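You operate a simulated robot arm through the tools that you are given. There is no shell and no other tool. Be economical: measure what you need, move in short steps, check, and stop when the job is done.

The job below is to be done with a simulated robot arm. You get a single attempt, and the scene is never put back.

JOB
Lift the blue drum's pump: yellow valve shut, both coupling levers free.
Fine: shut the valve on the pump and let the feed gauge drop before the levers; the selector of the stirrer and the ratchet handle stay as they are.

The check looks at the end state, three seconds after you hand in, the way a careful person would. Anything else that was tipped, shoved, dropped, spilled or broken makes it a failure.

ROBOT AND FRAMES
A 7-joint arm with a two-finger parallel gripper, fixed in place. Base frame: the origin is at the foot of the arm, x ahead of it, y to its left, z up. Lengths are in m, angles in rad, forces in N, time in s.
With the tool pointing down near the work surface it reaches from about 0.34 to 0.76 m from the base axis. Its first joint turns from -2.007 to 2.007 rad. Payload 3.91 kg.
Tool frame: the origin (TCP) lies between the finger pads and is the grasp point; the fingertips stand 0.03 m ahead of it; z points along the fingers, y is the line along which they close. The gripper opens to 0.11 m. The fingers are 0.02 m wide and 0.01 m thick; the gripper's body (0.048 by 0.112 m) begins 0.055 m behind the TCP.
Orientation is that of the tool frame in the base frame, as a unit quaternion [w, x, y, z]. With the fingers straight down and closing along the base's y, the tool's x points along the base's -x, its y along +y and its z along -z.

CONTROLS
- The arm moves only by the tool apply_moves. Its argument "rows" is text: rows parted by semicolons, each of 7 numbers parted by spaces: the shift along the tool's x, y, z in m, then the turn, a rotation vector about the tool's x, y, z in rad, then the opening, from 0 (shut) to 1 (fully open). In form: x y z wx wy wz jaw; .... A call has 1 to 12 rows; each row is the pose to reach, as a shift and turn from the pose commanded when the call began, along the tool's axes at that moment. Each row takes 0.2 s and may step no farther than 0.05 m and 0.15 rad from the row before; otherwise, or with a gripper value out of range, the whole call is refused. A pose out of reach is approached as far as the arm can. The call stops where the force on the tool passes 40 N (or 10 N more than at its start, if that is more) or the arm is blocked; 0.2 s more then pass. Each finger travels about 0.108 m/s and halts on what it meets, pressing with about 31 N; the grip force reading is that of the motor and also rises with nothing between the fingers. The clock runs only during rows and for 0.2 s after the last one: add rows that repeat a pose to give the fingers time. It gives the time, the measured TCP pose, the force on the tool (base axes), the opening and the grip force at its end, in the units of the frame above (readings bear some noise), with the torque about the TCP (base axes, N m) and any sound that the robot's microphone picked up.
- Cameras (640 x 400 px; columns grow to the right, rows downward): "scene" is fixed at [0.2316, -0.4944, 1.5779]; the picture's right is [1.00, 0.02, 0.00], its down [0.01, -0.33, -0.94] and it looks along [-0.02, 0.94, -0.33] (base axes); focal length 328 px, centre (320, 200). "wrist" rides on the gripper at [0.072, 0.017, -0.103] in the tool frame; the picture's right is [-0.23, 0.97, 0.00], its down [-0.76, -0.18, -0.62] and it looks along [-0.61, -0.14, 0.78] (tool axes); focal length 222 px, centre (320, 200).
- grab_frame(camera): a new picture of that camera. No time passes.
- raise_lower(by): slides the trunk up (or, below 0, down) by that many m; the arm rides with it, the base frame stays. It gives what a move gives, with no picture.
- probe_pixels(camera, pixels): there is no depth. For up to 12 entries [column, row, z] of the newest picture of that camera ("zoom" is the newest enlarged one), the place [x, y] in the base frame at which the ray of that pixel passes the height z, good to about 0.002 m, but the place of the scene camera against the robot may be out by one fixed shift of up to 0.018 m in any direction. No time passes.
- inspect(camera, box): a new picture of the part [left, top, right, bottom] of that camera's present view, enlarged. No time passes.
- job_done(): hands the job in; it is judged then, once.

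Work in short steps. Measure before you move; look again where a grasp or a placing could have gone wrong, and mend it. You have 80 turns and 54 pictures in all, those below and enlarged ones among them. Open the gripper and draw the arm clear of the work before you hand the job in, unless the task says otherwise; then end with one line.

The tools are called after "Call:" as name(argument=value, ...) on one line, values as JSON. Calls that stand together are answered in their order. apply_moves: Moves the arm, as the interface text tells. Its arguments: {"type":"object","properties":{"rows":{"type":"string"}},"required":["rows"]} The other tools are called the same way: raise_lower (by) slides the trunk up or down; grab_frame (camera) takes a picture; probe_pixels (camera, pixels) gives the place at which the rays of pixels pass given heights; inspect (camera, box) takes an enlarged picture of a part of a camera's view; job_done () hands the job in.

At the start:

```text
time_s: 0.0
position: [0.1236, 0.3782, 1.5443]
orientation: [-0.001, 0.0, 1.0, 0.001]
wrist_force: [0.6, 0.1, -0.1]
moment: [-0.01, -0.01, 0.03]
grip_width: 0.1101
grip_force: 0.0
trunk travel left (down, up): [-0.9, 0.09]
```

scene: 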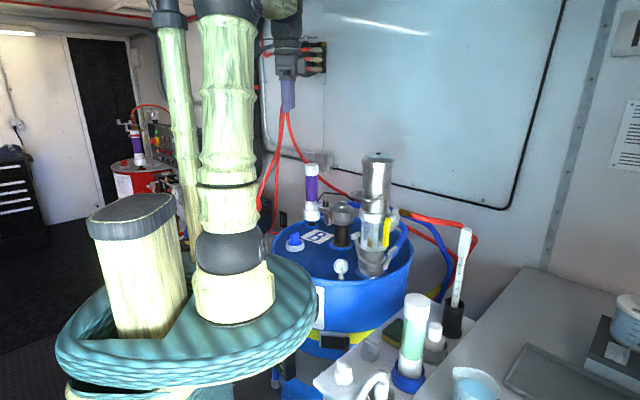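
wrist: 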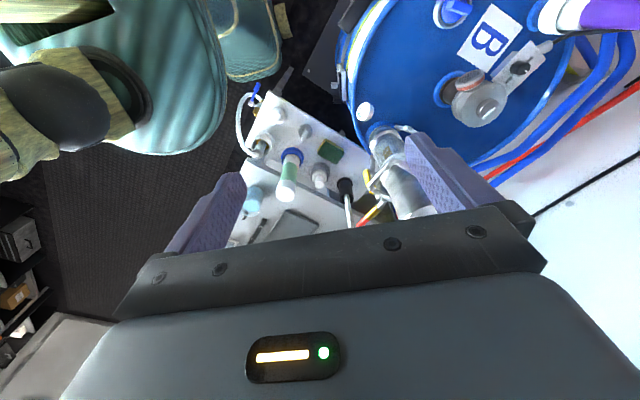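

The scene shows the blue drum at about (340,270), with the pump around (375,210). I'll enlarge both views to find the valve, levers and gauge.

Call:
inspect(camera="scene", box=[260, 140, 420, 300])

Call:
inspect(camera="wrist", box=[320, 0, 560, 220])

Call:
inspect(camera="scene", box=[340, 145, 420, 285])

```text
2.50 times, centred on (340, 220) of scene
```

zoom: 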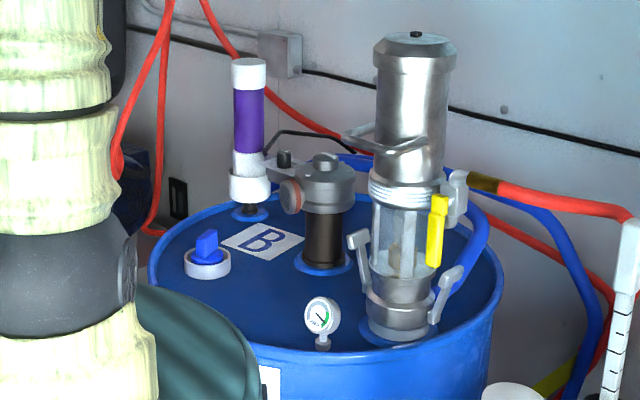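

```text
1.82 times, centred on (440, 110) of wrist
```

zoom: 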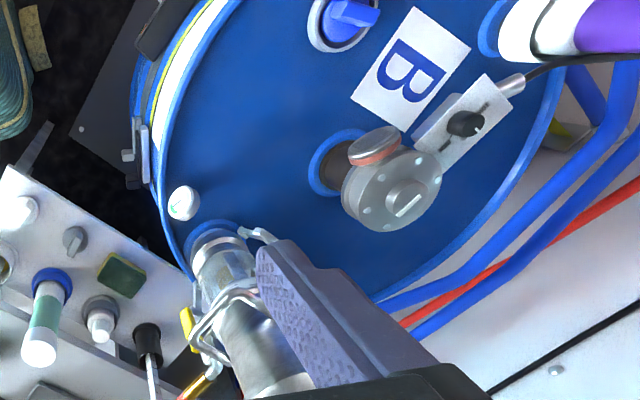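

```text
2.86 times, centred on (380, 215) of scene
```

zoom: 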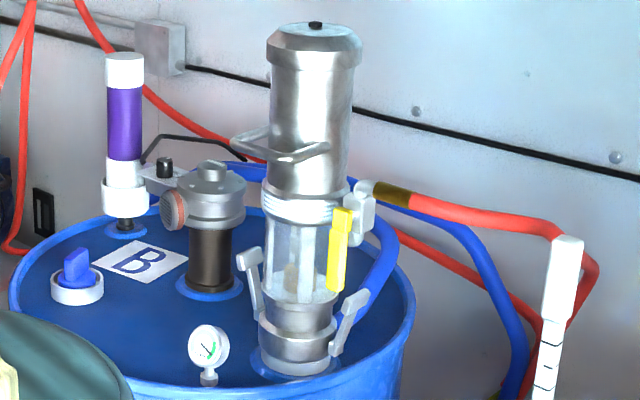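

The pump has a yellow lever hanging down near scene (369,230), two grey cam levers near its foot, and a gauge at (340,266). I probe several features at a few heights from both cameras to triangulate.

Call:
grab_frame(camera="wrist")

Call:
grab_frame(camera="scene")

Call:
probe_pixels(camera="wrist", pixels=[[365, 111, 0.981], [365, 111, 1.03], [382, 132, 0.981], [382, 132, 0.94], [453, 12, 0.981], [453, 12, 0.94], [488, 40, 0.981], [488, 40, 0.94]])

Call:
probe_pixels(camera="scene", pixels=[[341, 266, 0.981], [341, 266, 1.03], [372, 274, 0.981], [372, 274, 0.94], [295, 246, 0.981], [295, 246, 0.94], [318, 237, 0.981], [318, 237, 0.94]])

```text
48 pictures are left
```

wrist: 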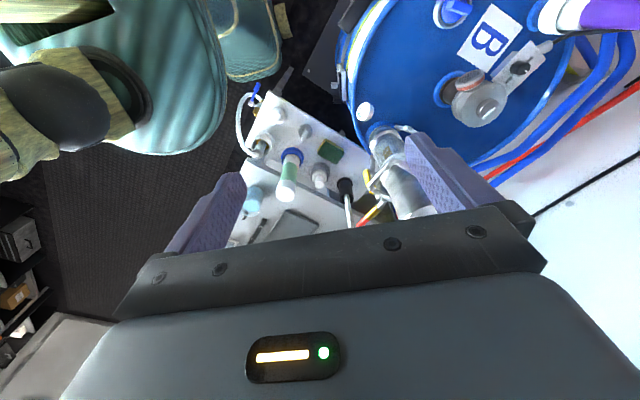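

```text
47 pictures are left
```

scene: 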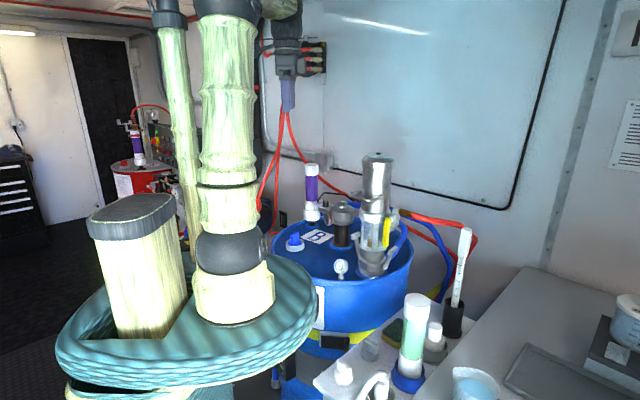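

```text
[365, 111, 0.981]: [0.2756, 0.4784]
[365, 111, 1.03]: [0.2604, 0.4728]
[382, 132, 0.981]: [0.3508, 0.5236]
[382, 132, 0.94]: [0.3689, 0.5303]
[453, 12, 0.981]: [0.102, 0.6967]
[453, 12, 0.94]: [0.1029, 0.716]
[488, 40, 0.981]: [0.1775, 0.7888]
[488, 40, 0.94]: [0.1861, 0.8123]
```

```text
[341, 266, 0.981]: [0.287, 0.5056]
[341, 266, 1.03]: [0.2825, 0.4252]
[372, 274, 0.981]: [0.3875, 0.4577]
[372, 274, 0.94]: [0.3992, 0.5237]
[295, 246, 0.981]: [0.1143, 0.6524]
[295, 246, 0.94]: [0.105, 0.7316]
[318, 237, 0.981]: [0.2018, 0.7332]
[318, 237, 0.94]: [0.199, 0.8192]
```

The probes agree best with a drum lid at z≈0.945, so the pump stands near (0.37, 0.525) and reaches to z≈1.37. The scene view reads about 0.015 too far in x. I swing the tool to yaw +90° in front of the pump, so the wrist camera looks at it along +y.

Call:
apply_moves(rows="-0.022 -0.005 0.005 0 0 -0.14 0.5; -0.045 -0.012 0.01 0 0 -0.285 0.2; -0.068 -0.02 0.02 0 0 -0.43 0; -0.09 -0.03 0.03 0 0 -0.57 0; -0.115 -0.04 0.05 0 0 -0.715 0; -0.14 -0.055 0.07 0 0 -0.86 0; -0.165 -0.07 0.09 0 0 -1.0 0; -0.19 -0.085 0.11 0 0 -1.145 0; -0.21 -0.1 0.13 0 0 -1.29 0; -0.23 -0.11 0.155 0 0 -1.43 0; -0.25 -0.12 0.18 0 0 -1.57 0")

Call:
grab_frame(camera="wrist")

```text
time_s: 2.4
position: [0.3779, 0.2587, 1.3666]
orientation: [0.0, 0.708, -0.706, 0.0]
wrist_force: [-0.5, 0.6, -0.5]
moment: [0.0, 0.01, 0.01]
grip_width: 0.0
grip_force: 31.3
trunk travel left (down, up): [-0.9, 0.09]
```

```text
46 pictures are left
```

wrist: 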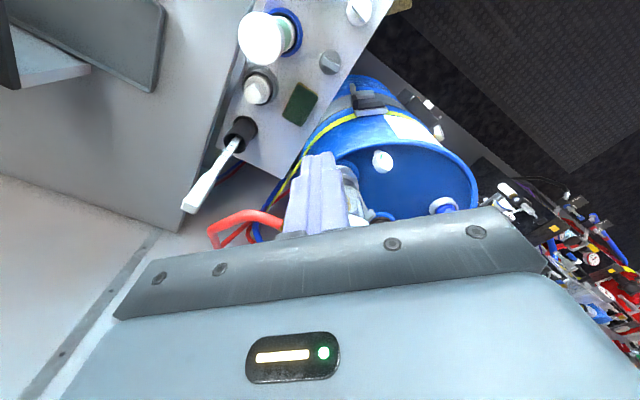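

The view is upside down and the fingers hide the pump. I turn the yaw the other way, so that tool x will point radially outward, before tilting the tool towards horizontal with the camera above it.

Call:
apply_moves(rows="-0.005 0.01 -0.005 0 0 0.15 0; -0.01 0.02 -0.01 0 0 0.3 0; -0.015 0.03 -0.015 0 0 0.45 0; -0.02 0.04 -0.02 0 0 0.6 0; -0.025 0.05 -0.025 0 0 0.75 0; -0.03 0.06 -0.03 0 0 0.9 0; -0.035 0.07 -0.035 0 0 1.05 0; -0.04 0.08 -0.04 0 0 1.2 0; -0.045 0.09 -0.045 0 0 1.35 0; -0.05 0.1 -0.05 0 0 1.5 0; -0.05 0.11 -0.05 0 0 1.65 0; -0.05 0.12 -0.05 0 0 1.8 0")

Call:
apply_moves(rows="0 0 0 0 0 0.15 0; 0 0 0 0 0 0.3 0; 0 0 0 0 0 0.45 0; 0 0 0 0 0 0.6 0; 0 0 0 0 0 0.75 0; 0 0 0 0 0 0.9 0; 0 0 0 0 0 1.05 0; 0 0 0 0 0 1.2 0; 0 0 0 0 0 1.35 0; 0 0 0 0 0 1.5 0; 0 0 0 0 0 1.65 0; 0 0 0 0 0 1.8 0")

Call:
grab_frame(camera="scene")

```text
time_s: 5.0
position: [0.2535, 0.3088, 1.4153]
orientation: [0.0, 0.116, 0.993, 0.0]
wrist_force: [-0.4, 0.6, -0.6]
moment: [0.02, -0.01, 0.02]
grip_width: 0.0
grip_force: 31.1
trunk travel left (down, up): [-0.9, 0.09]
```

```text
time_s: 7.6
position: [0.2545, 0.3092, 1.4149]
orientation: [0.001, 0.842, 0.539, -0.001]
wrist_force: [0.9, 0.2, -0.8]
moment: [0.02, 0.03, -0.02]
grip_width: 0.0
grip_force: 31.8
trunk travel left (down, up): [-0.9, 0.09]
```

```text
45 pictures are left
```

scene: 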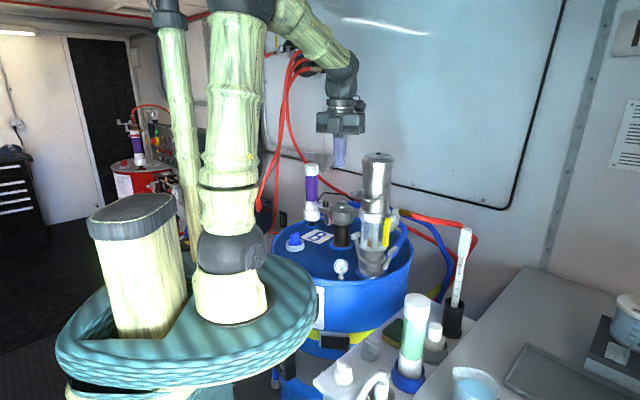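

The gripper is clear of the pump. Now I tilt the tool about its y axis, with the fingers swinging outward towards the pump, by about 1.2 rad, and look.

Call:
apply_moves(rows="0 0 0 0 0.15 0 0; 0 0 0 0 0.3 0 0; 0 0 0 0 0.45 0 0; 0 0 0 0 0.6 0 0; 0 0 0 0 0.75 0 0; 0 0 0 0 0.9 0 0; 0 0 0 0 1.05 0 0; 0 0 0 0 1.2 0 0")

Call:
grab_frame(camera="wrist")

```text
time_s: 9.4
position: [0.2687, 0.3275, 1.4395]
orientation: [-0.299, 0.702, 0.435, 0.479]
wrist_force: [0.9, -0.8, 0.6]
moment: [0.05, -0.01, -0.02]
grip_width: 0.0
grip_force: 31.4
out of reach, approached as far as the arm can: row 1, 7, 8
trunk travel left (down, up): [-0.9, 0.09]
```

```text
44 pictures are left
```

wrist: 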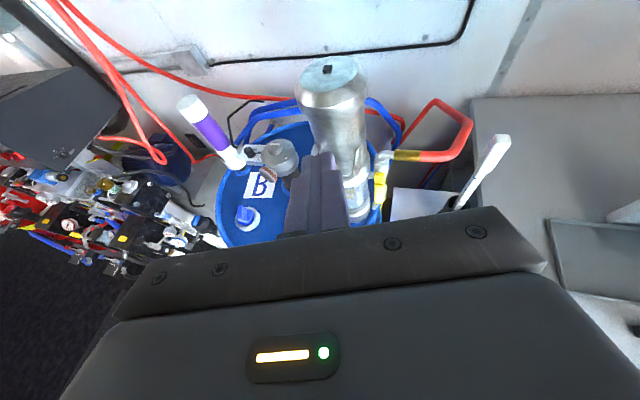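

The view is upright now, and the valve shows at (380,185). To look at the levers and valve from lower down, I slide the trunk down 0.2 m. The fingers stay about 0.2 m short of the pump.

Call:
raise_lower(by=-0.2)

Call:
grab_frame(camera="wrist")

Call:
grab_frame(camera="scene")

```text
time_s: 11.6
position: [0.2679, 0.3271, 1.2405]
orientation: [-0.298, 0.701, 0.436, 0.48]
wrist_force: [0.8, 0.3, -1.2]
moment: [-0.01, 0.0, -0.03]
grip_width: 0.0
grip_force: 30.8
trunk travel left (down, up): [-0.7, 0.29]
```

```text
43 pictures are left
```

wrist: 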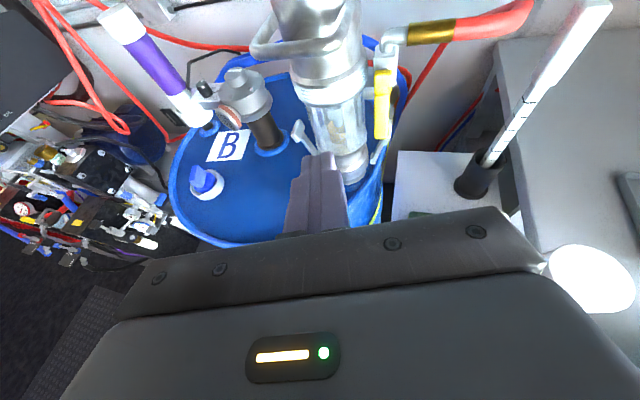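

```text
42 pictures are left
```

scene: 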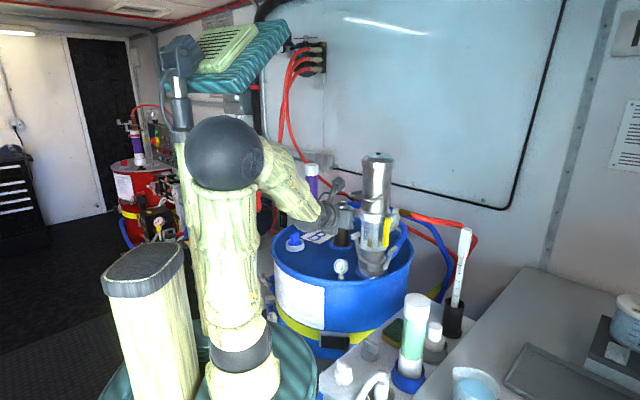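

The valve's yellow handle is at (383,100) and the levers are near (302,138) and (378,150) in the wrist view. I enlarge that region.

Call:
inspect(camera="wrist", box=[270, 20, 430, 200])

```text
2.22 times, centred on (350, 110) of wrist
```

zoom: 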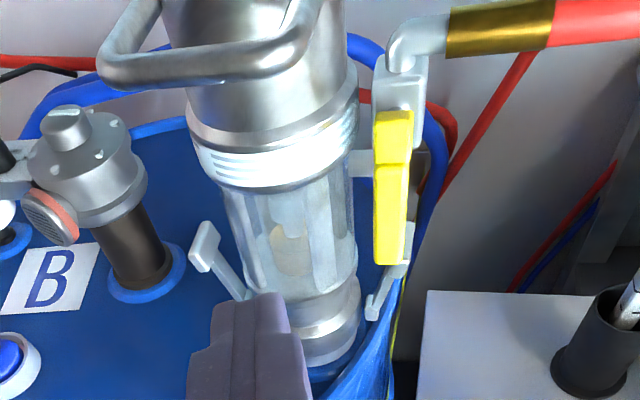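

The valve body stands vertical and the yellow handle hangs parallel to it, which means open, so shut should be horizontal. I record pixel rays here, then shift the camera sideways for a second sight.

Call:
probe_pixels(camera="zoom", pixels=[[393, 135, 1.15], [393, 135, 1.05], [388, 262, 1.05], [388, 262, 1.15], [205, 240, 1.0], [205, 240, 1.1], [373, 306, 1.0], [373, 306, 1.1], [406, 232, 1.0], [406, 232, 1.1], [108, 68, 1.2], [108, 68, 1.3]])

Call:
apply_moves(rows="0 0.03 0 0 0 0 0; 0 0.06 0 0 0 0 0; 0 0.09 0 0 0 0 0; 0 0.12 0 0 0 0 0; 0 0.14 0 0 0 0 0; 0 0.14 0 0 0 0 0")

Call:
inspect(camera="wrist", box=[170, 0, 430, 200])

```text
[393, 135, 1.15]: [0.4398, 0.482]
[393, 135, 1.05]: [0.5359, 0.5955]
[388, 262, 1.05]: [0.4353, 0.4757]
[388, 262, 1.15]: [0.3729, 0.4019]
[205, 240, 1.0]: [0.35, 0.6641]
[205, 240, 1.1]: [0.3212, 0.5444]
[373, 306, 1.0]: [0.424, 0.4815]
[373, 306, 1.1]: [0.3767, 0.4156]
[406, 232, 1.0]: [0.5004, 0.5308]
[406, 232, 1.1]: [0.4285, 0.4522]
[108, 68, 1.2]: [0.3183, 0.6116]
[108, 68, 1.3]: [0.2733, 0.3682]
```

```text
time_s: 13.0
position: [0.3502, 0.3033, 1.2304]
orientation: [-0.276, 0.707, 0.428, 0.49]
wrist_force: [0.8, 0.2, 0.4]
moment: [-0.01, 0.01, 0.01]
grip_width: 0.0
grip_force: 30.9
out of reach, approached as far as the arm can: row 2, 3, 4, 5, 6
trunk travel left (down, up): [-0.7, 0.29]
```

```text
2.00 times, centred on (300, 100) of wrist
```

zoom: 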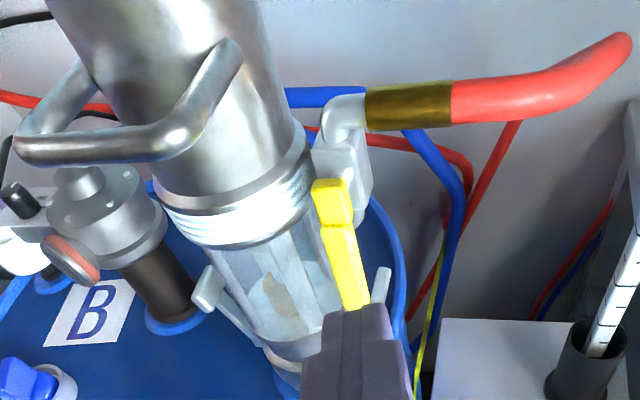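

I have the second sight: hinge block at (333,195), yellow tip at (352,305), left lever tip at (207,285), right lever tip at (382,272), bail corners at (20,148) and (180,140). I probe these.

Call:
probe_pixels(camera="zoom", pixels=[[333, 195, 1.15], [333, 195, 1.05], [352, 305, 1.05], [352, 305, 1.15], [207, 285, 1.0], [207, 285, 1.1], [382, 272, 1.0], [382, 272, 1.1], [20, 148, 1.2], [20, 148, 1.3], [180, 140, 1.2], [180, 140, 1.3]])

```text
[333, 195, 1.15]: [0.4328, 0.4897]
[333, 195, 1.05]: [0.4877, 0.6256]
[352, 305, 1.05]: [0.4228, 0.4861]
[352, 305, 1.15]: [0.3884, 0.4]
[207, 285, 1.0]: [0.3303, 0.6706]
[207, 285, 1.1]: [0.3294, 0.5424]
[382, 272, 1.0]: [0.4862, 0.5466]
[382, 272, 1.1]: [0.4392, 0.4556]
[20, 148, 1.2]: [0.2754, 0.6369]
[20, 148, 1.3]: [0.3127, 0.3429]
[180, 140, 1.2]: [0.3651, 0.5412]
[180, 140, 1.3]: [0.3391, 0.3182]
```

Triangulation gives:
- hinge ≈ (0.42, 0.465, 1.17)
- yellow tip ≈ (0.41, 0.45, 1.09)
- left lever tip ≈ (0.330, 0.580, 1.071)
- right lever tip ≈ (0.459, 0.490, 1.057)
- pump axis ≈ (0.39, 0.535)

I move the closed fingers lower and slightly left first, then check where they are.

Call:
apply_moves(rows="-0.01 -0.012 0.015 0 0 0 0; -0.02 -0.025 0.03 0 0 0 0; -0.035 -0.038 0.045 0 0 0 0; -0.047 -0.051 0.06 0 0 0 0; -0.047 -0.051 0.06 0 0 0 0")

Call:
grab_frame(camera="wrist")

```text
time_s: 14.2
position: [0.2915, 0.3391, 1.214]
orientation: [-0.297, 0.702, 0.436, 0.479]
wrist_force: [-0.8, 0.2, 0.3]
moment: [0.02, -0.01, -0.04]
grip_width: 0.0003
grip_force: 30.5
out of reach, approached as far as the arm can: row 1, 2, 3, 4, 5
trunk travel left (down, up): [-0.7, 0.29]
```

```text
39 pictures are left
```

wrist: 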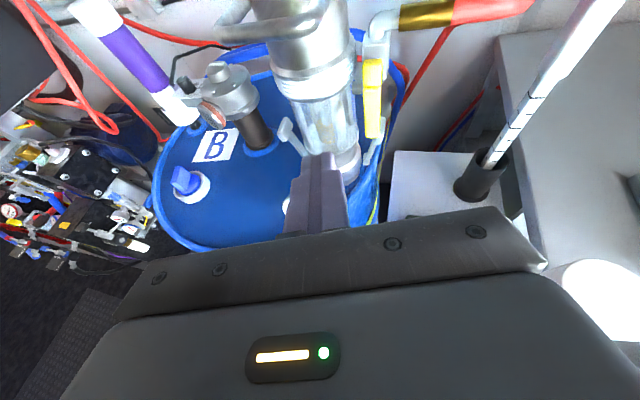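

The commanded pose is still beyond what the arm reaches near the base; the target at larger radius should be easier. I step outward partway and check.

Call:
apply_moves(rows="-0.005 -0.01 0.015 0 0 0 0; -0.01 -0.02 0.03 0 0 0 0; -0.01 -0.03 0.045 0 0 0 0; -0.01 -0.041 0.06 0 0 0 0; -0.01 -0.041 0.07 0 0 0 0; -0.01 -0.041 0.07 0 0 0 0")

```text
time_s: 15.8
position: [0.1893, 0.4441, 1.1695]
orientation: [-0.305, 0.65, 0.527, 0.455]
wrist_force: [0.7, -0.4, -0.5]
moment: [-0.02, 0.02, 0.0]
grip_width: 0.0001
grip_force: 31.5
out of reach, approached as far as the arm can: row 1, 2, 3, 4, 5, 6
trunk travel left (down, up): [-0.7, 0.29]
stopped in row 6: the arm was blocked; the commanded pose is now the measured one
```

The arm drifted left and was blocked; I look at both views before anything else.

Call:
grab_frame(camera="scene")

Call:
grab_frame(camera="wrist")

```text
38 pictures are left
```

scene: 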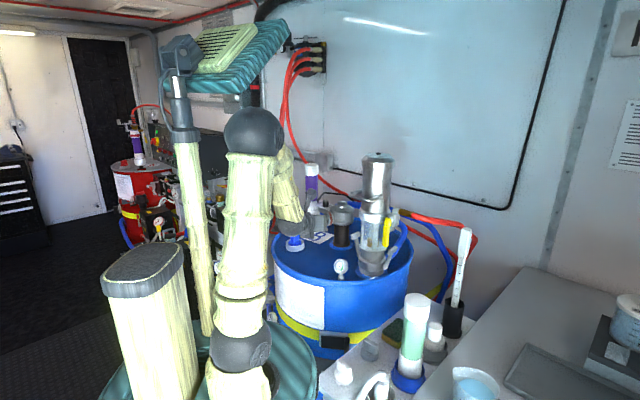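

```text
37 pictures are left
```

wrist: 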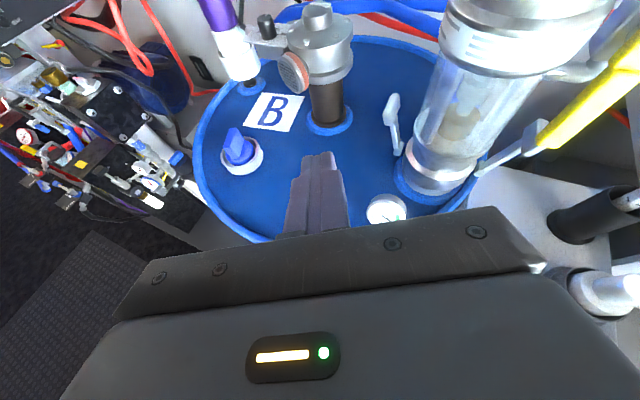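

Nothing was touched; the wrist was only folded too close to the base. I now move right at a larger radius and turn the yaw back a little.

Call:
apply_moves(rows="-0.005 0.033 0.002 -0.034 -0.003 0.015 0; -0.012 0.066 0.005 -0.07 -0.006 0.03 0; -0.019 0.1 0.008 -0.105 -0.01 0.046 0; -0.025 0.133 0.01 -0.14 -0.013 0.06 0; -0.031 0.165 0.013 -0.173 -0.016 0.076 0; -0.031 0.165 0.013 -0.173 -0.016 0.076 0")

Call:
grab_frame(camera="wrist")

```text
time_s: 17.2
position: [0.3525, 0.4008, 1.1499]
orientation: [-0.261, 0.697, 0.463, 0.481]
wrist_force: [-0.3, -0.1, 0.3]
moment: [0.01, 0.03, -0.01]
grip_width: 0.0003
grip_force: 31.2
trunk travel left (down, up): [-0.7, 0.29]
```

```text
36 pictures are left
```

wrist: 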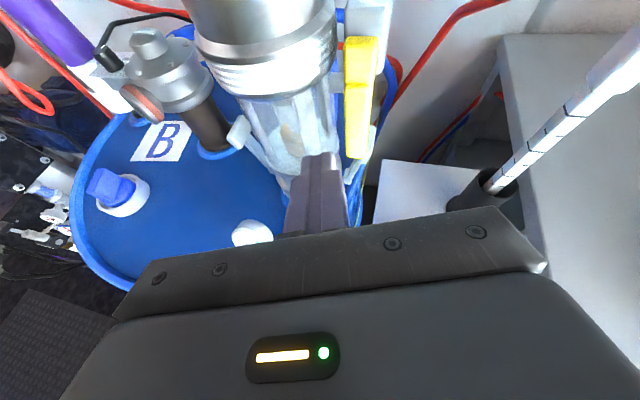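

Reachable now, and the fingertip at (320,160) lies just left of the yellow handle tip at (357,155). I verify the handle's place from this view.

Call:
probe_pixels(camera="wrist", pixels=[[357, 156, 1.09], [357, 156, 1.07], [357, 156, 1.11], [361, 62, 1.17], [346, 130, 1.11], [368, 130, 1.11], [320, 155, 1.14]])

```text
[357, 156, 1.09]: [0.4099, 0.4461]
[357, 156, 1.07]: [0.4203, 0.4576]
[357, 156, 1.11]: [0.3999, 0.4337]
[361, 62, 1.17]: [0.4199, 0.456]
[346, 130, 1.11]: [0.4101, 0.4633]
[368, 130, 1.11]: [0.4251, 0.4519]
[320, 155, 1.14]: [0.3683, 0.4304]
```

The handle measures about 0.019 wide around (0.4175, 0.4575) at z 1.11. The fingers point just left of it, so I go straight ahead 0.067 m.

Call:
apply_moves(rows="-0.002 -0.001 0.02 0 0 0 0; -0.004 -0.002 0.04 0 0 0 0; -0.006 -0.003 0.055 0 0 0 0; -0.007 -0.003 0.067 0 0 0 0")

Call:
grab_frame(camera="wrist")

Call:
inspect(camera="scene", box=[320, 180, 420, 290])

```text
time_s: 18.2
position: [0.376, 0.4486, 1.12]
orientation: [-0.261, 0.696, 0.462, 0.483]
wrist_force: [-7.7, -24.0, 12.1]
moment: [0.28, -0.03, 0.11]
grip_width: 0.0002
grip_force: 31.5
trunk travel left (down, up): [-0.7, 0.29]
```

```text
35 pictures are left
```

wrist: 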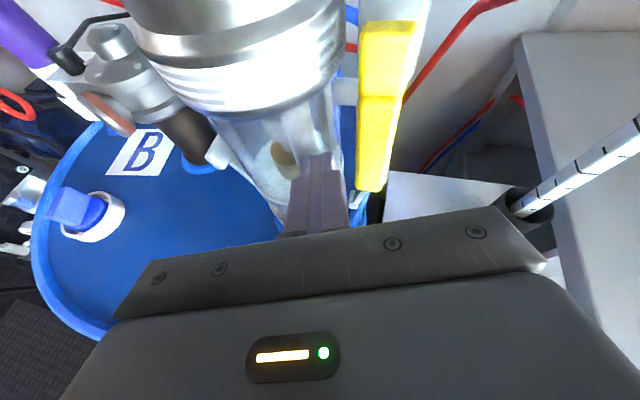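

```text
3.64 times, centred on (370, 235) of scene
```

zoom: 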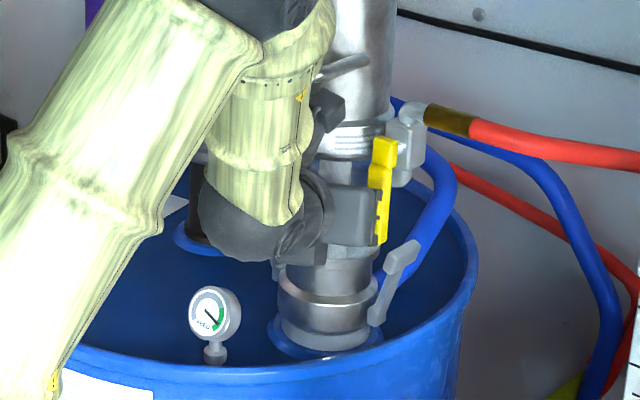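

The gauge needle sits in the green zone (scene zoom (208,315)). The 24 N force means the fingertip touches the sight tube. I ease back 6 mm and begin pushing the handle tip to the right.

Call:
apply_moves(rows="0 0 -0.006 0 0 0 0; 0 0 -0.006 0 0 0 0; -0.001 0.0138 -0.006 0 0 0 0; -0.004 0.022 -0.004 0 0 0 0; -0.0059 0.0293 -0.0025 0 0 0 0; -0.0065 0.037 -0.001 0 0 0 0; -0.0072 0.0451 0 0 0 0 0")

Call:
grab_frame(camera="wrist")

```text
time_s: 19.8
position: [0.4102, 0.4286, 1.1168]
orientation: [-0.261, 0.695, 0.466, 0.482]
wrist_force: [-29.5, -18.9, 13.2]
moment: [0.21, -0.51, -0.34]
grip_width: 0.0
grip_force: 31.1
trunk travel left (down, up): [-0.7, 0.29]
```

```text
33 pictures are left
```

wrist: 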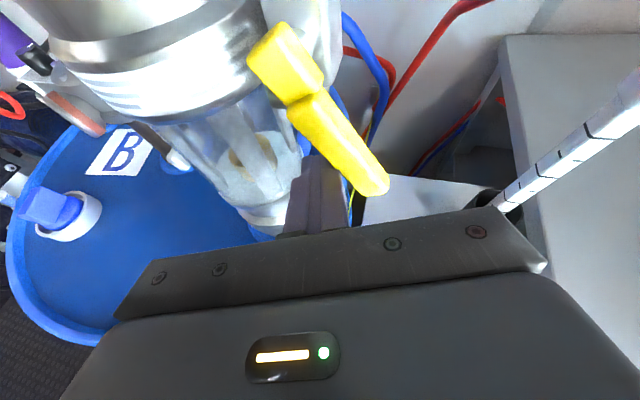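

The handle has turned about 35° with roughly 37 N of push. I continue the arc up and right, easing off in depth.

Call:
apply_moves(rows="0.0005 0.005 -0.003 0 0 0 0; 0.0026 0.014 -0.004 0 0 0 0; 0.0055 0.021 -0.006 0 0 0 0; 0.009 0.0275 -0.008 0 0 0 0; 0.0135 0.034 -0.011 0 0 0 0; 0.0184 0.039 -0.014 0 0 0 0; 0.024 0.044 -0.017 0 0 0 0; 0.0303 0.047 -0.021 0 0 0 0; 0.0346 0.049 -0.023 0 0 0 0")

Call:
grab_frame(camera="wrist")

```text
time_s: 20.4
position: [0.4149, 0.4239, 1.1185]
orientation: [-0.263, 0.694, 0.469, 0.478]
wrist_force: [-27.8, -18.9, 7.3]
moment: [0.16, -0.45, -0.31]
grip_width: 0.0
grip_force: 30.7
trunk travel left (down, up): [-0.7, 0.29]
stopped in row 2: the force on the tool passed its limit (the readings are from after the stop); the commanded pose is now the measured one
```

```text
32 pictures are left
```

wrist: 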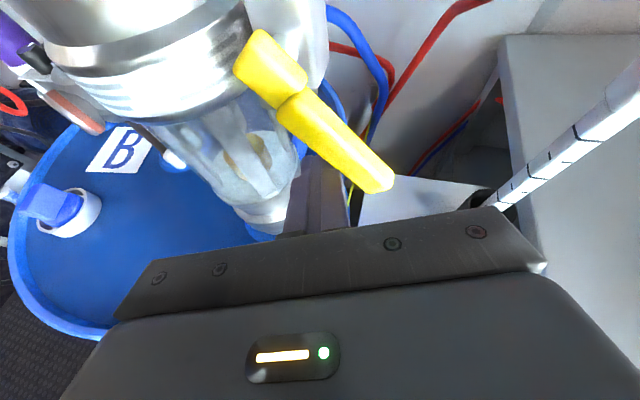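

The residual force is mostly along the finger direction, so the tip is pressing into something ahead. I check the handle from the scene camera.

Call:
inspect(camera="scene", box=[320, 180, 420, 290])

Call:
probe_pixels(camera="wrist", pixels=[[378, 180, 1.1], [378, 180, 1.13], [270, 65, 1.17], [270, 65, 1.2]])

```text
3.64 times, centred on (370, 235) of scene
```

zoom: 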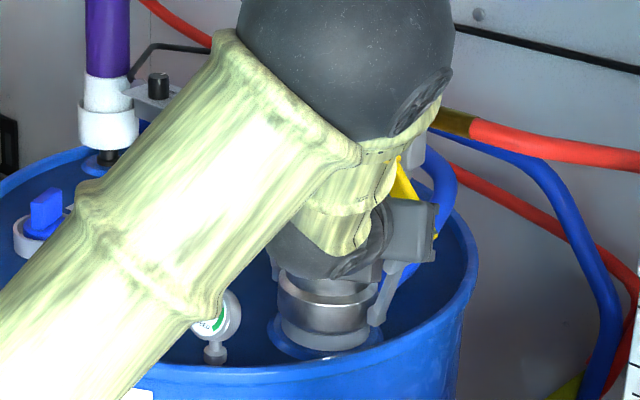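

```text
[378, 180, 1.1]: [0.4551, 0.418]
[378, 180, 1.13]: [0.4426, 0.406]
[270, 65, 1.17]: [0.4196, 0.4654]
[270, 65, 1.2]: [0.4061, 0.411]
```

Triangulated, the handle tip moved from (0.41,0.45) to about (0.452,0.415). So its swing plane runs toward azimuth −54°, with more −y than I assumed. I follow that plane: ease off, then arc along (0.585,−0.81) and up.

Call:
apply_moves(rows="-0.001 -0.001 -0.004 0 0 0 0; 0.001 0.007 -0.009 0 0 0 0; 0.0036 0.016 -0.0145 0 0 0 0; 0.0065 0.022 -0.019 0 0 0 0; 0.010 0.027 -0.024 0 0 0 0")

Call:
grab_frame(camera="wrist")

```text
time_s: 21.6
position: [0.4402, 0.3973, 1.1389]
orientation: [-0.262, 0.696, 0.465, 0.48]
wrist_force: [0.1, 0.5, 0.6]
moment: [-0.03, 0.0, 0.02]
grip_width: 0.0
grip_force: 30.6
trunk travel left (down, up): [-0.7, 0.29]
```

```text
30 pictures are left
```

wrist: 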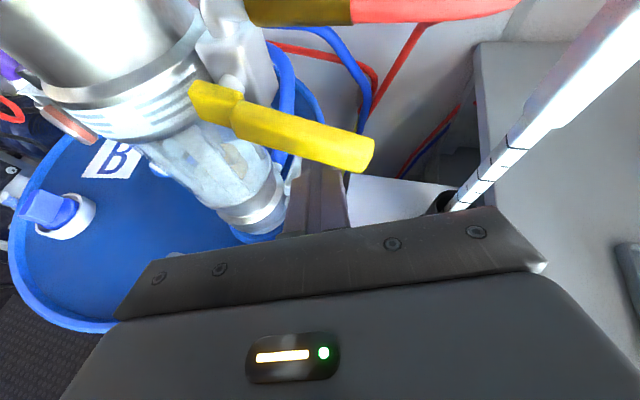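

The handle now looks about 75–80° turned and there is no load. I continue the last part of the arc, mostly upward, until it meets the stop.

Call:
apply_moves(rows="0.005 0.004 -0.004 0 0 0 0; 0.0106 0.0083 -0.0087 0 0 0 0; 0.014 0.010 -0.011 0 0 0 0; 0.018 0.0116 -0.013 0 0 0 0; 0.022 0.0116 -0.015 0 0 0 0; 0.022 0.0116 -0.015 0 0 0 0")

Call:
grab_frame(camera="wrist")

Call:
inspect(camera="scene", box=[320, 180, 420, 290])

```text
time_s: 23.0
position: [0.4443, 0.3918, 1.1609]
orientation: [-0.263, 0.698, 0.468, 0.474]
wrist_force: [-9.0, -5.0, -37.8]
moment: [-0.31, 0.23, -0.18]
grip_width: 0.0001
grip_force: 31.0
trunk travel left (down, up): [-0.7, 0.29]
```

```text
29 pictures are left
```

wrist: 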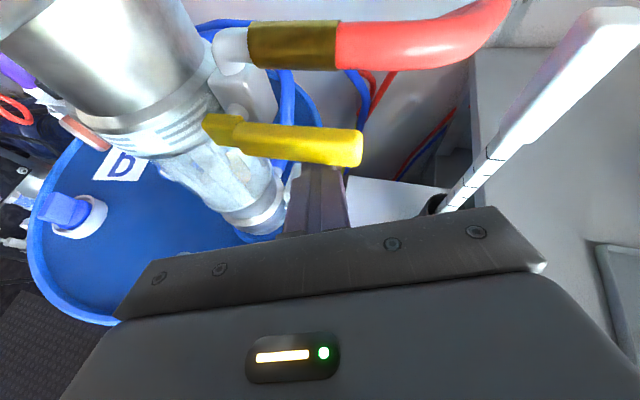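

```text
3.64 times, centred on (370, 235) of scene
```

zoom: 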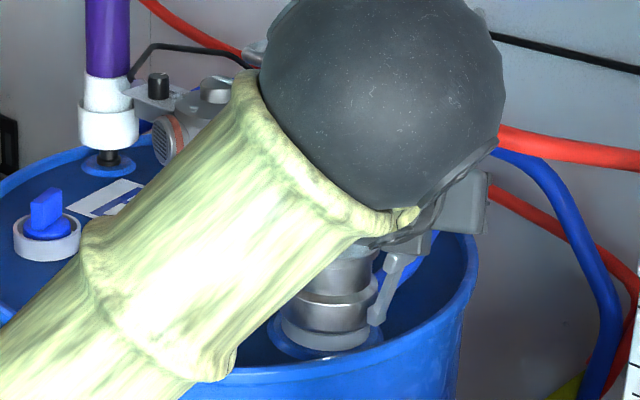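

A 38 N downward reaction shows the handle is at its stop, roughly horizontal. I drop the fingers slightly, retreat, and view the gauge and handle.

Call:
apply_moves(rows="-0.015 0 0 0 0 0 0; -0.03 0.005 0 0 0 0 0; -0.03 0.01 -0.025 0 0 0 0; -0.02 0.01 -0.05 0 0 0 0; -0.01 0.01 -0.06 0 0 0 0")

Call:
grab_frame(camera="wrist")

Call:
inspect(camera="scene", box=[320, 180, 420, 290])

```text
time_s: 24.2
position: [0.428, 0.3324, 1.1819]
orientation: [-0.261, 0.696, 0.466, 0.479]
wrist_force: [-0.2, 0.6, 0.8]
moment: [-0.02, -0.03, 0.01]
grip_width: 0.0
grip_force: 30.8
trunk travel left (down, up): [-0.7, 0.29]
```

```text
27 pictures are left
```

wrist: 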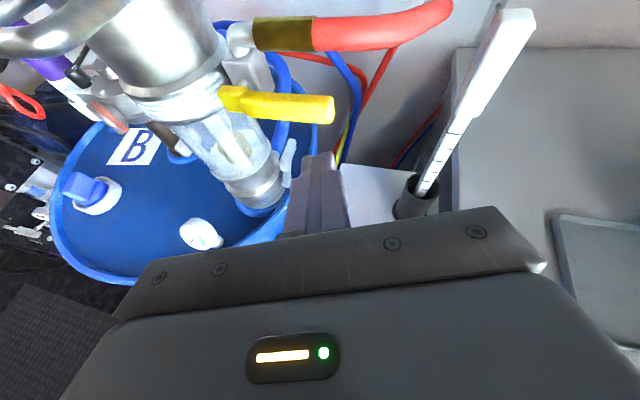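

```text
3.64 times, centred on (370, 235) of scene
```

zoom: 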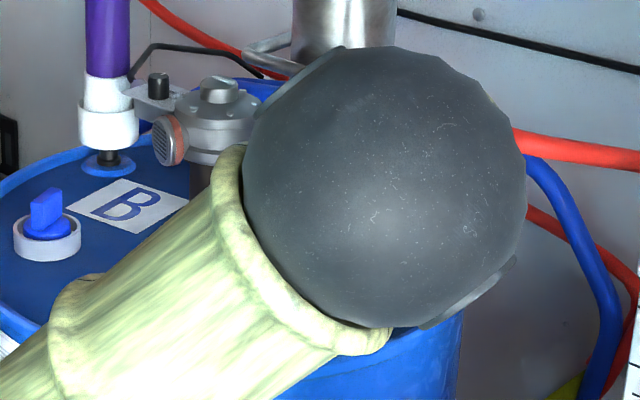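

The handle stays horizontal. I enlarge the gauge, visible in the wrist view at (205,235), plus the levers.

Call:
inspect(camera="wrist", box=[165, 120, 325, 260])

```text
2.86 times, centred on (245, 190) of wrist
```

zoom: 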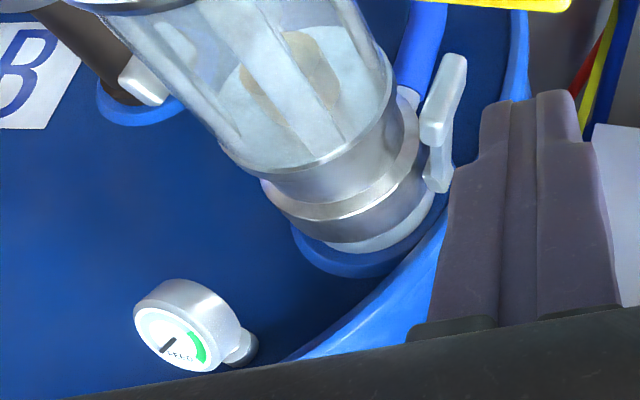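

The gauge needle has left the green and points low, so the feed has dropped. Next is the right lever; I probe its ends from here: top zoom (453,62), bend (432,130), foot (437,188).

Call:
probe_pixels(camera="zoom", pixels=[[453, 62, 1.057], [453, 62, 1.1], [432, 130, 1.03], [432, 130, 1.06], [437, 186, 0.98], [437, 186, 1.02], [340, 215, 0.98], [340, 215, 1.0], [140, 85, 1.07], [350, 160, 1.02]])

Call:
probe_pixels(camera="scene", pixels=[[395, 248, 1.06], [395, 248, 1.03], [386, 266, 1.0], [386, 266, 1.02]])

```text
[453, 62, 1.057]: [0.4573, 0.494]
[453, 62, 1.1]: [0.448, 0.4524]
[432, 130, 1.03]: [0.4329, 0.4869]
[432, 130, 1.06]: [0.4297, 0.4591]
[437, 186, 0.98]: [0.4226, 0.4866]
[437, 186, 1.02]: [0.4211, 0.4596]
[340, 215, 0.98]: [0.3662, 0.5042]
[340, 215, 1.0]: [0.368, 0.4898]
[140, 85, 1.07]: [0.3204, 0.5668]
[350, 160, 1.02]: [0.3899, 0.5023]
```

```text
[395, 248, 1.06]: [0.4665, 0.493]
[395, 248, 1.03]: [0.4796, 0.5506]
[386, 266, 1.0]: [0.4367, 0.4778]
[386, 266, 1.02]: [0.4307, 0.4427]
```

Wrist sights put the right lever tip at about (0.457,0.490,1.058). The foot is less certain, so I shift the camera right and down for a second sight and also locate the tall stick on the right.

Call:
probe_pixels(camera="wrist", pixels=[[516, 25, 1.1], [516, 25, 1.2], [410, 210, 0.95], [410, 210, 1.0]])

Call:
apply_moves(rows="0 0.02 0 0 0 0 0; 0 0.04 0 0 0 0 0; -0.01 0.06 0 0 0 0 0; -0.02 0.08 0 0 0 0 0")

Call:
inspect(camera="wrist", box=[130, 90, 330, 240])

Call:
grab_frame(camera="wrist")

```text
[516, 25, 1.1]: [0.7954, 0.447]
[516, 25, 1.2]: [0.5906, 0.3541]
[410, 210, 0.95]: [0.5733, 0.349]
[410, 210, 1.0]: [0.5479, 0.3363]
```

```text
time_s: 25.2
position: [0.4983, 0.291, 1.1712]
orientation: [-0.262, 0.696, 0.466, 0.48]
wrist_force: [-0.1, -0.2, 0.3]
moment: [0.0, -0.03, 0.03]
grip_width: 0.0
grip_force: 30.9
trunk travel left (down, up): [-0.7, 0.29]
```

```text
2.67 times, centred on (230, 165) of wrist
```

zoom: 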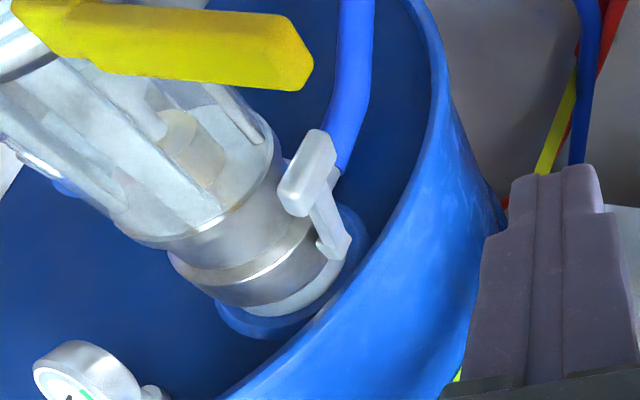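

```text
23 pictures are left
```

wrist: 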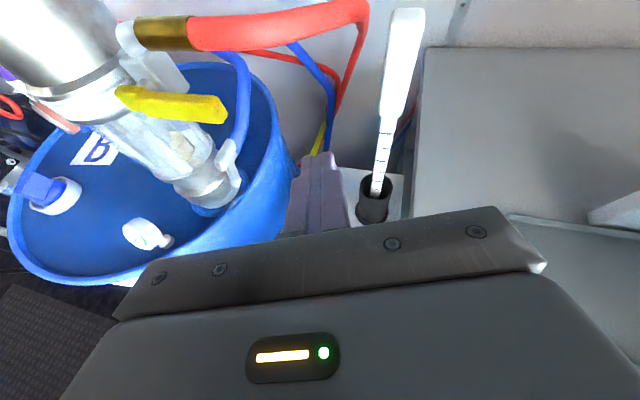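

The lever is a T: crossbar pad from zoom (290,200) to (325,145), with its stem foot at (335,245). I probe these, plus the stick in the full view.

Call:
probe_pixels(camera="zoom", pixels=[[292, 195, 1.03], [292, 195, 1.06], [322, 145, 1.03], [322, 145, 1.06], [337, 248, 0.98], [337, 248, 1.01], [268, 300, 0.95], [230, 270, 1.0], [305, 170, 1.05]])

Call:
probe_pixels(camera="wrist", pixels=[[408, 12, 1.1], [408, 12, 1.2], [373, 210, 0.95], [373, 210, 1.0]])

```text
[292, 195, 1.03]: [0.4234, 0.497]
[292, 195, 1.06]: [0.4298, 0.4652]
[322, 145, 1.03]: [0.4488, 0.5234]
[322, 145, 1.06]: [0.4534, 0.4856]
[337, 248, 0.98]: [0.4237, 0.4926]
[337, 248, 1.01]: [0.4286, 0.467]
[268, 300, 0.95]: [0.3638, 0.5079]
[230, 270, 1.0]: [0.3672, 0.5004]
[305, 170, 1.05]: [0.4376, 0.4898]
```

```text
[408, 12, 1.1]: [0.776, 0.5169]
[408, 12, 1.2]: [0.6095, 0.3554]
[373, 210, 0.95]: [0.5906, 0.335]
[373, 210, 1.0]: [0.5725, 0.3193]
```

The lever crossbar is centred at about (0.4425,0.4705,1.064) and runs along azimuth 35°, and the lever swings outward along azimuth −55°. I will straddle it with slightly open fingers aimed along azimuth 35°. First I lower, yaw −27°, and move back left, below and in front of the yellow handle.

Call:
apply_moves(rows="-0.012 -0.015 0.004 -0.107 -0.01 0.047 0; -0.022 -0.035 0.01 -0.214 -0.02 0.094 0; -0.03 -0.06 0.017 -0.321 -0.03 0.141 0.2; -0.0363 -0.0845 0.024 -0.428 -0.039 0.189 0.364; -0.0363 -0.0845 0.024 -0.428 -0.039 0.189 0.364")

Call:
grab_frame(camera="wrist")

```text
time_s: 26.4
position: [0.4258, 0.3324, 1.1205]
orientation: [-0.144, 0.785, 0.291, 0.527]
wrist_force: [0.5, 0.5, 1.2]
moment: [0.02, 0.03, 0.02]
grip_width: 0.0401
grip_force: 0.1
trunk travel left (down, up): [-0.7, 0.29]
```

```text
22 pictures are left
```

wrist: 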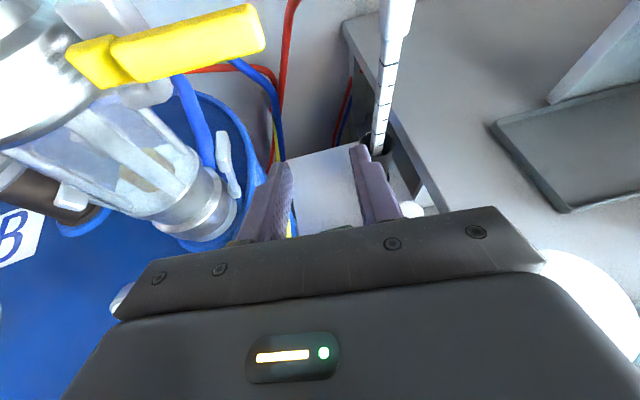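

Good pose. The lever crossbar shows from (222,135) to (236,192); I check it once more with this view.

Call:
probe_pixels(camera="wrist", pixels=[[223, 137, 1.068], [235, 190, 1.06], [229, 165, 1.064], [229, 165, 1.05]])

```text
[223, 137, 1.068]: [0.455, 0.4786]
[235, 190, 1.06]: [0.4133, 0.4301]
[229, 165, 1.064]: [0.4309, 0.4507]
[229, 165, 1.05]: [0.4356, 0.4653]
```

The far end agrees with earlier sights. I shift left to line up with the lever (clear of the yellow handle) and look before inserting.

Call:
apply_moves(rows="-0.002 -0.03 -0.006 0 0 0 0.364; -0.004 -0.06 -0.008 0 0 0 0.364; -0.006 -0.085 -0.0086 0 0 0 0.364; -0.006 -0.1 -0.0086 0 0 0 0.364; -0.006 -0.1 -0.0086 0 0 0 0.364")

Call:
grab_frame(camera="wrist")

```text
time_s: 27.6
position: [0.3596, 0.4057, 1.1097]
orientation: [-0.145, 0.785, 0.293, 0.527]
wrist_force: [0.1, 0.5, -0.3]
moment: [-0.02, -0.02, 0.02]
grip_width: 0.0401
grip_force: 0.1
trunk travel left (down, up): [-0.7, 0.29]
```

```text
21 pictures are left
```

wrist: 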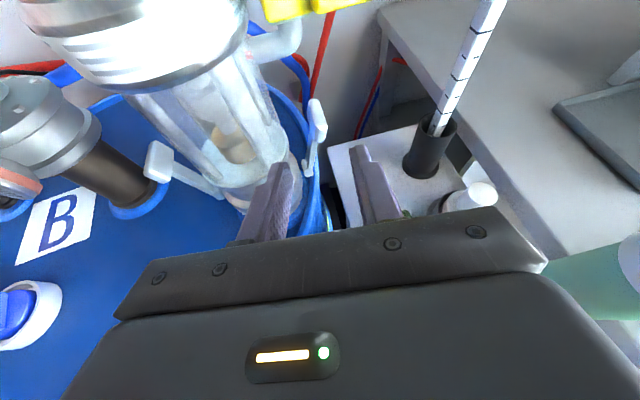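

The fingers straddle the lever (crossbar at (317,120)). I insert along the finger axis in steps.

Call:
apply_moves(rows="0 0 0.025 0 0 0 0.364; 0 0.0005 0.05 0 0 0 0.364; 0 0.001 0.07 0 0 0 0.364; -0.0005 0.001 0.085 0 0 0 0.364; -0.001 0.001 0.097 0 0 0 0.364")

Call:
grab_frame(camera="wrist")

```text
time_s: 28.8
position: [0.4314, 0.4574, 1.0703]
orientation: [-0.143, 0.785, 0.291, 0.528]
wrist_force: [-0.3, 0.0, -0.2]
moment: [-0.01, -0.01, 0.01]
grip_width: 0.04
grip_force: 0.0
trunk travel left (down, up): [-0.7, 0.29]
```

```text
20 pictures are left
```

wrist: 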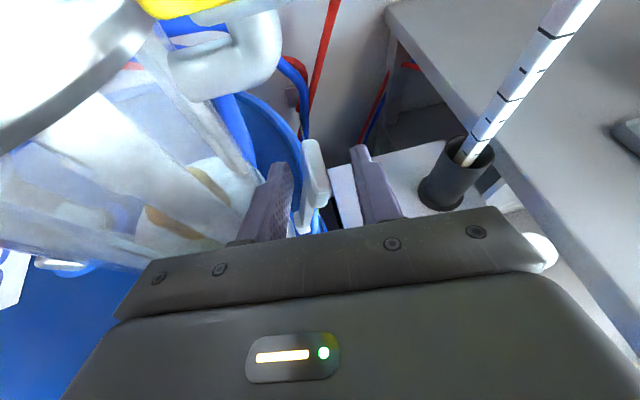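

The lever sits cleanly between the fingers, without contact. Now I swing it outward and down along the computed arc, to about 45° first.

Call:
apply_moves(rows="-0.005 0.0095 0.0015 0 0 0 0.364; -0.010 0.019 0.003 0 0 0 0.364; -0.015 0.027 0.005 0 0 0 0.364; -0.0198 0.0353 0.0067 0 0 0 0.364; -0.0265 0.042 0.009 0 0 0 0.364; -0.033 0.049 0.0118 0 0 0 0.364")

Call:
grab_frame(camera="wrist")

```text
time_s: 30.2
position: [0.4589, 0.4146, 1.0387]
orientation: [-0.145, 0.785, 0.294, 0.526]
wrist_force: [-6.0, 6.7, -3.0]
moment: [0.04, 0.15, 0.18]
grip_width: 0.0447
grip_force: 4.8
trunk travel left (down, up): [-0.7, 0.29]
```

```text
19 pictures are left
```

wrist: 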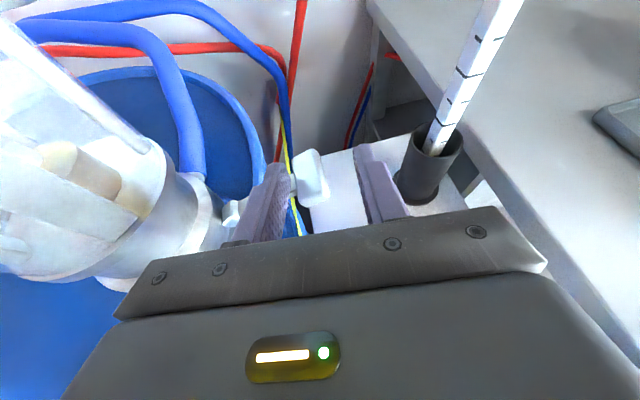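

The lever follows with only about 10 N of load. I carry on down to about 95–100°.

Call:
apply_moves(rows="-0.009 0.006 0.0035 0 0 0 0.364; -0.0176 0.0106 0.0071 0 0 0 0.364; -0.027 0.0135 0.011 0 0 0 0.364; -0.0365 0.016 0.015 0 0 0 0.364; -0.043 0.0165 0.018 0 0 0 0.364; -0.049 0.017 0.0206 0 0 0 0.364")

Call:
grab_frame(camera="wrist")

```text
time_s: 30.9
position: [0.4676, 0.4062, 1.0269]
orientation: [-0.15, 0.777, 0.289, 0.539]
wrist_force: [-3.8, 0.5, 16.2]
moment: [0.45, -0.01, 0.33]
grip_width: 0.0411
grip_force: 1.0
trunk travel left (down, up): [-0.7, 0.29]
stopped in row 3: the force on the tool passed its limit (the readings are from after the stop); the commanded pose is now the measured one
```

```text
18 pictures are left
```

wrist: 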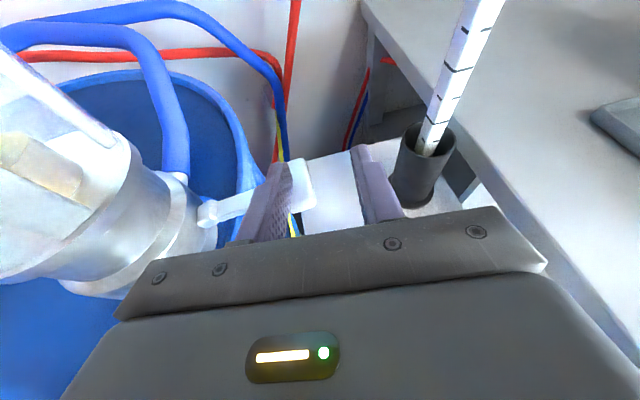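

The tool now gets an upward reaction, so the lever appears to be at its stop around 70–80°. I lift slightly, withdraw along the finger axis, and look.

Call:
apply_moves(rows="0.004 0 0 0 0 0 0.364; 0.004 0 -0.025 0 0 0 0.4; 0.004 0 -0.05 0 0 0 0.4; 0.004 0.01 -0.075 0 0 0 0.4; 0.01 0.01 -0.095 0 0 0 0.4")

Call:
grab_frame(camera="wrist")

Call:
inspect(camera="scene", box=[320, 180, 420, 290])

```text
time_s: 32.1
position: [0.407, 0.3479, 1.0702]
orientation: [-0.148, 0.779, 0.288, 0.537]
wrist_force: [0.4, 1.0, -0.1]
moment: [-0.02, 0.01, 0.0]
grip_width: 0.0439
grip_force: 0.0
trunk travel left (down, up): [-0.7, 0.29]
```

```text
17 pictures are left
```

wrist: 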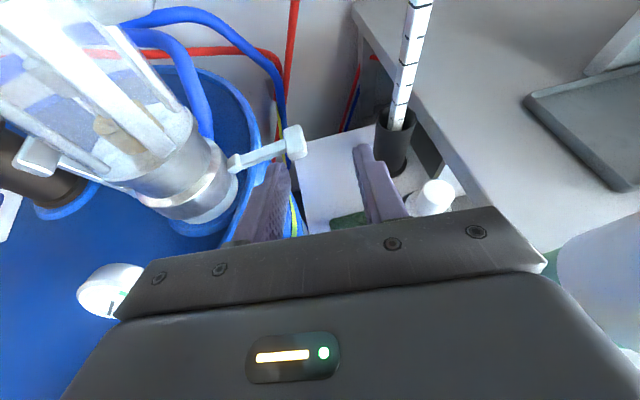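

```text
3.64 times, centred on (370, 235) of scene
```

zoom: 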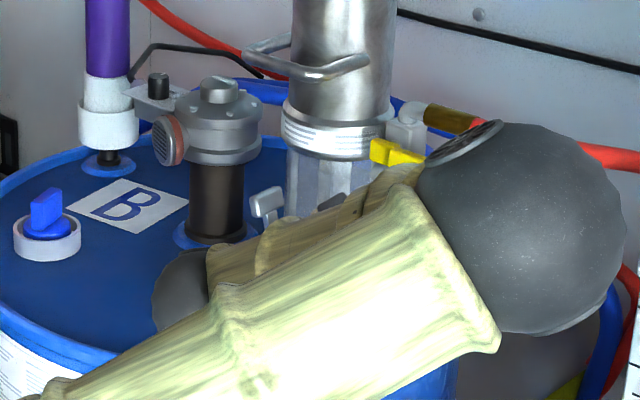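

The right lever stays out roughly perpendicular to the pump. By symmetry the left crossbar is near (0.3375,0.5935,1.065). I move left at z≈1.11, under the bail and above the gauge, to line up with it.

Call:
apply_moves(rows="0.025 -0.02 -0.02 0 0 0 0.364; 0.048 -0.05 -0.03 0 0 0 0.364; 0.05 -0.09 -0.034 0 0 0 0.364; 0.051 -0.13 -0.036 0 0 0 0.364; 0.052 -0.17 -0.038 0 0 0 0.364; 0.053 -0.21 -0.038 0 0 0 0.364; 0.0538 -0.242 -0.038 0 0 0 0.364; 0.0538 -0.242 -0.038 0 0 0 0.364")

Call:
grab_frame(camera="wrist")

```text
time_s: 33.9
position: [0.2456, 0.5347, 1.1154]
orientation: [-0.147, 0.779, 0.289, 0.536]
wrist_force: [0.3, 0.1, -0.1]
moment: [0.04, 0.03, -0.04]
grip_width: 0.0401
grip_force: 0.1
trunk travel left (down, up): [-0.7, 0.29]
```

```text
15 pictures are left
```

wrist: 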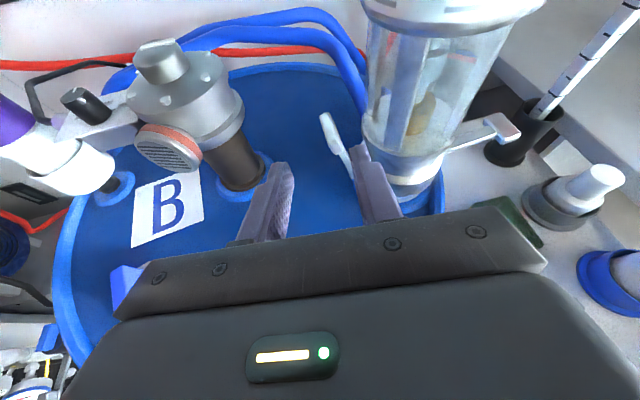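

The left lever's crossbar shows from (325,117) to (338,150), between the fingers. I probe it and the motor head to set the gap.

Call:
probe_pixels(camera="wrist", pixels=[[325, 117, 1.068], [338, 150, 1.06], [331, 133, 1.064], [352, 172, 0.98], [367, 120, 1.06], [245, 180, 0.98], [243, 110, 1.04]])

```text
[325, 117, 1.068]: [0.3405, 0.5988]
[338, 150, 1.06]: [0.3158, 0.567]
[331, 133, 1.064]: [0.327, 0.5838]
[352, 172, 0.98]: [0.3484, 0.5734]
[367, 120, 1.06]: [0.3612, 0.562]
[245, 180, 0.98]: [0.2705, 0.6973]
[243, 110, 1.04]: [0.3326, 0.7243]
```

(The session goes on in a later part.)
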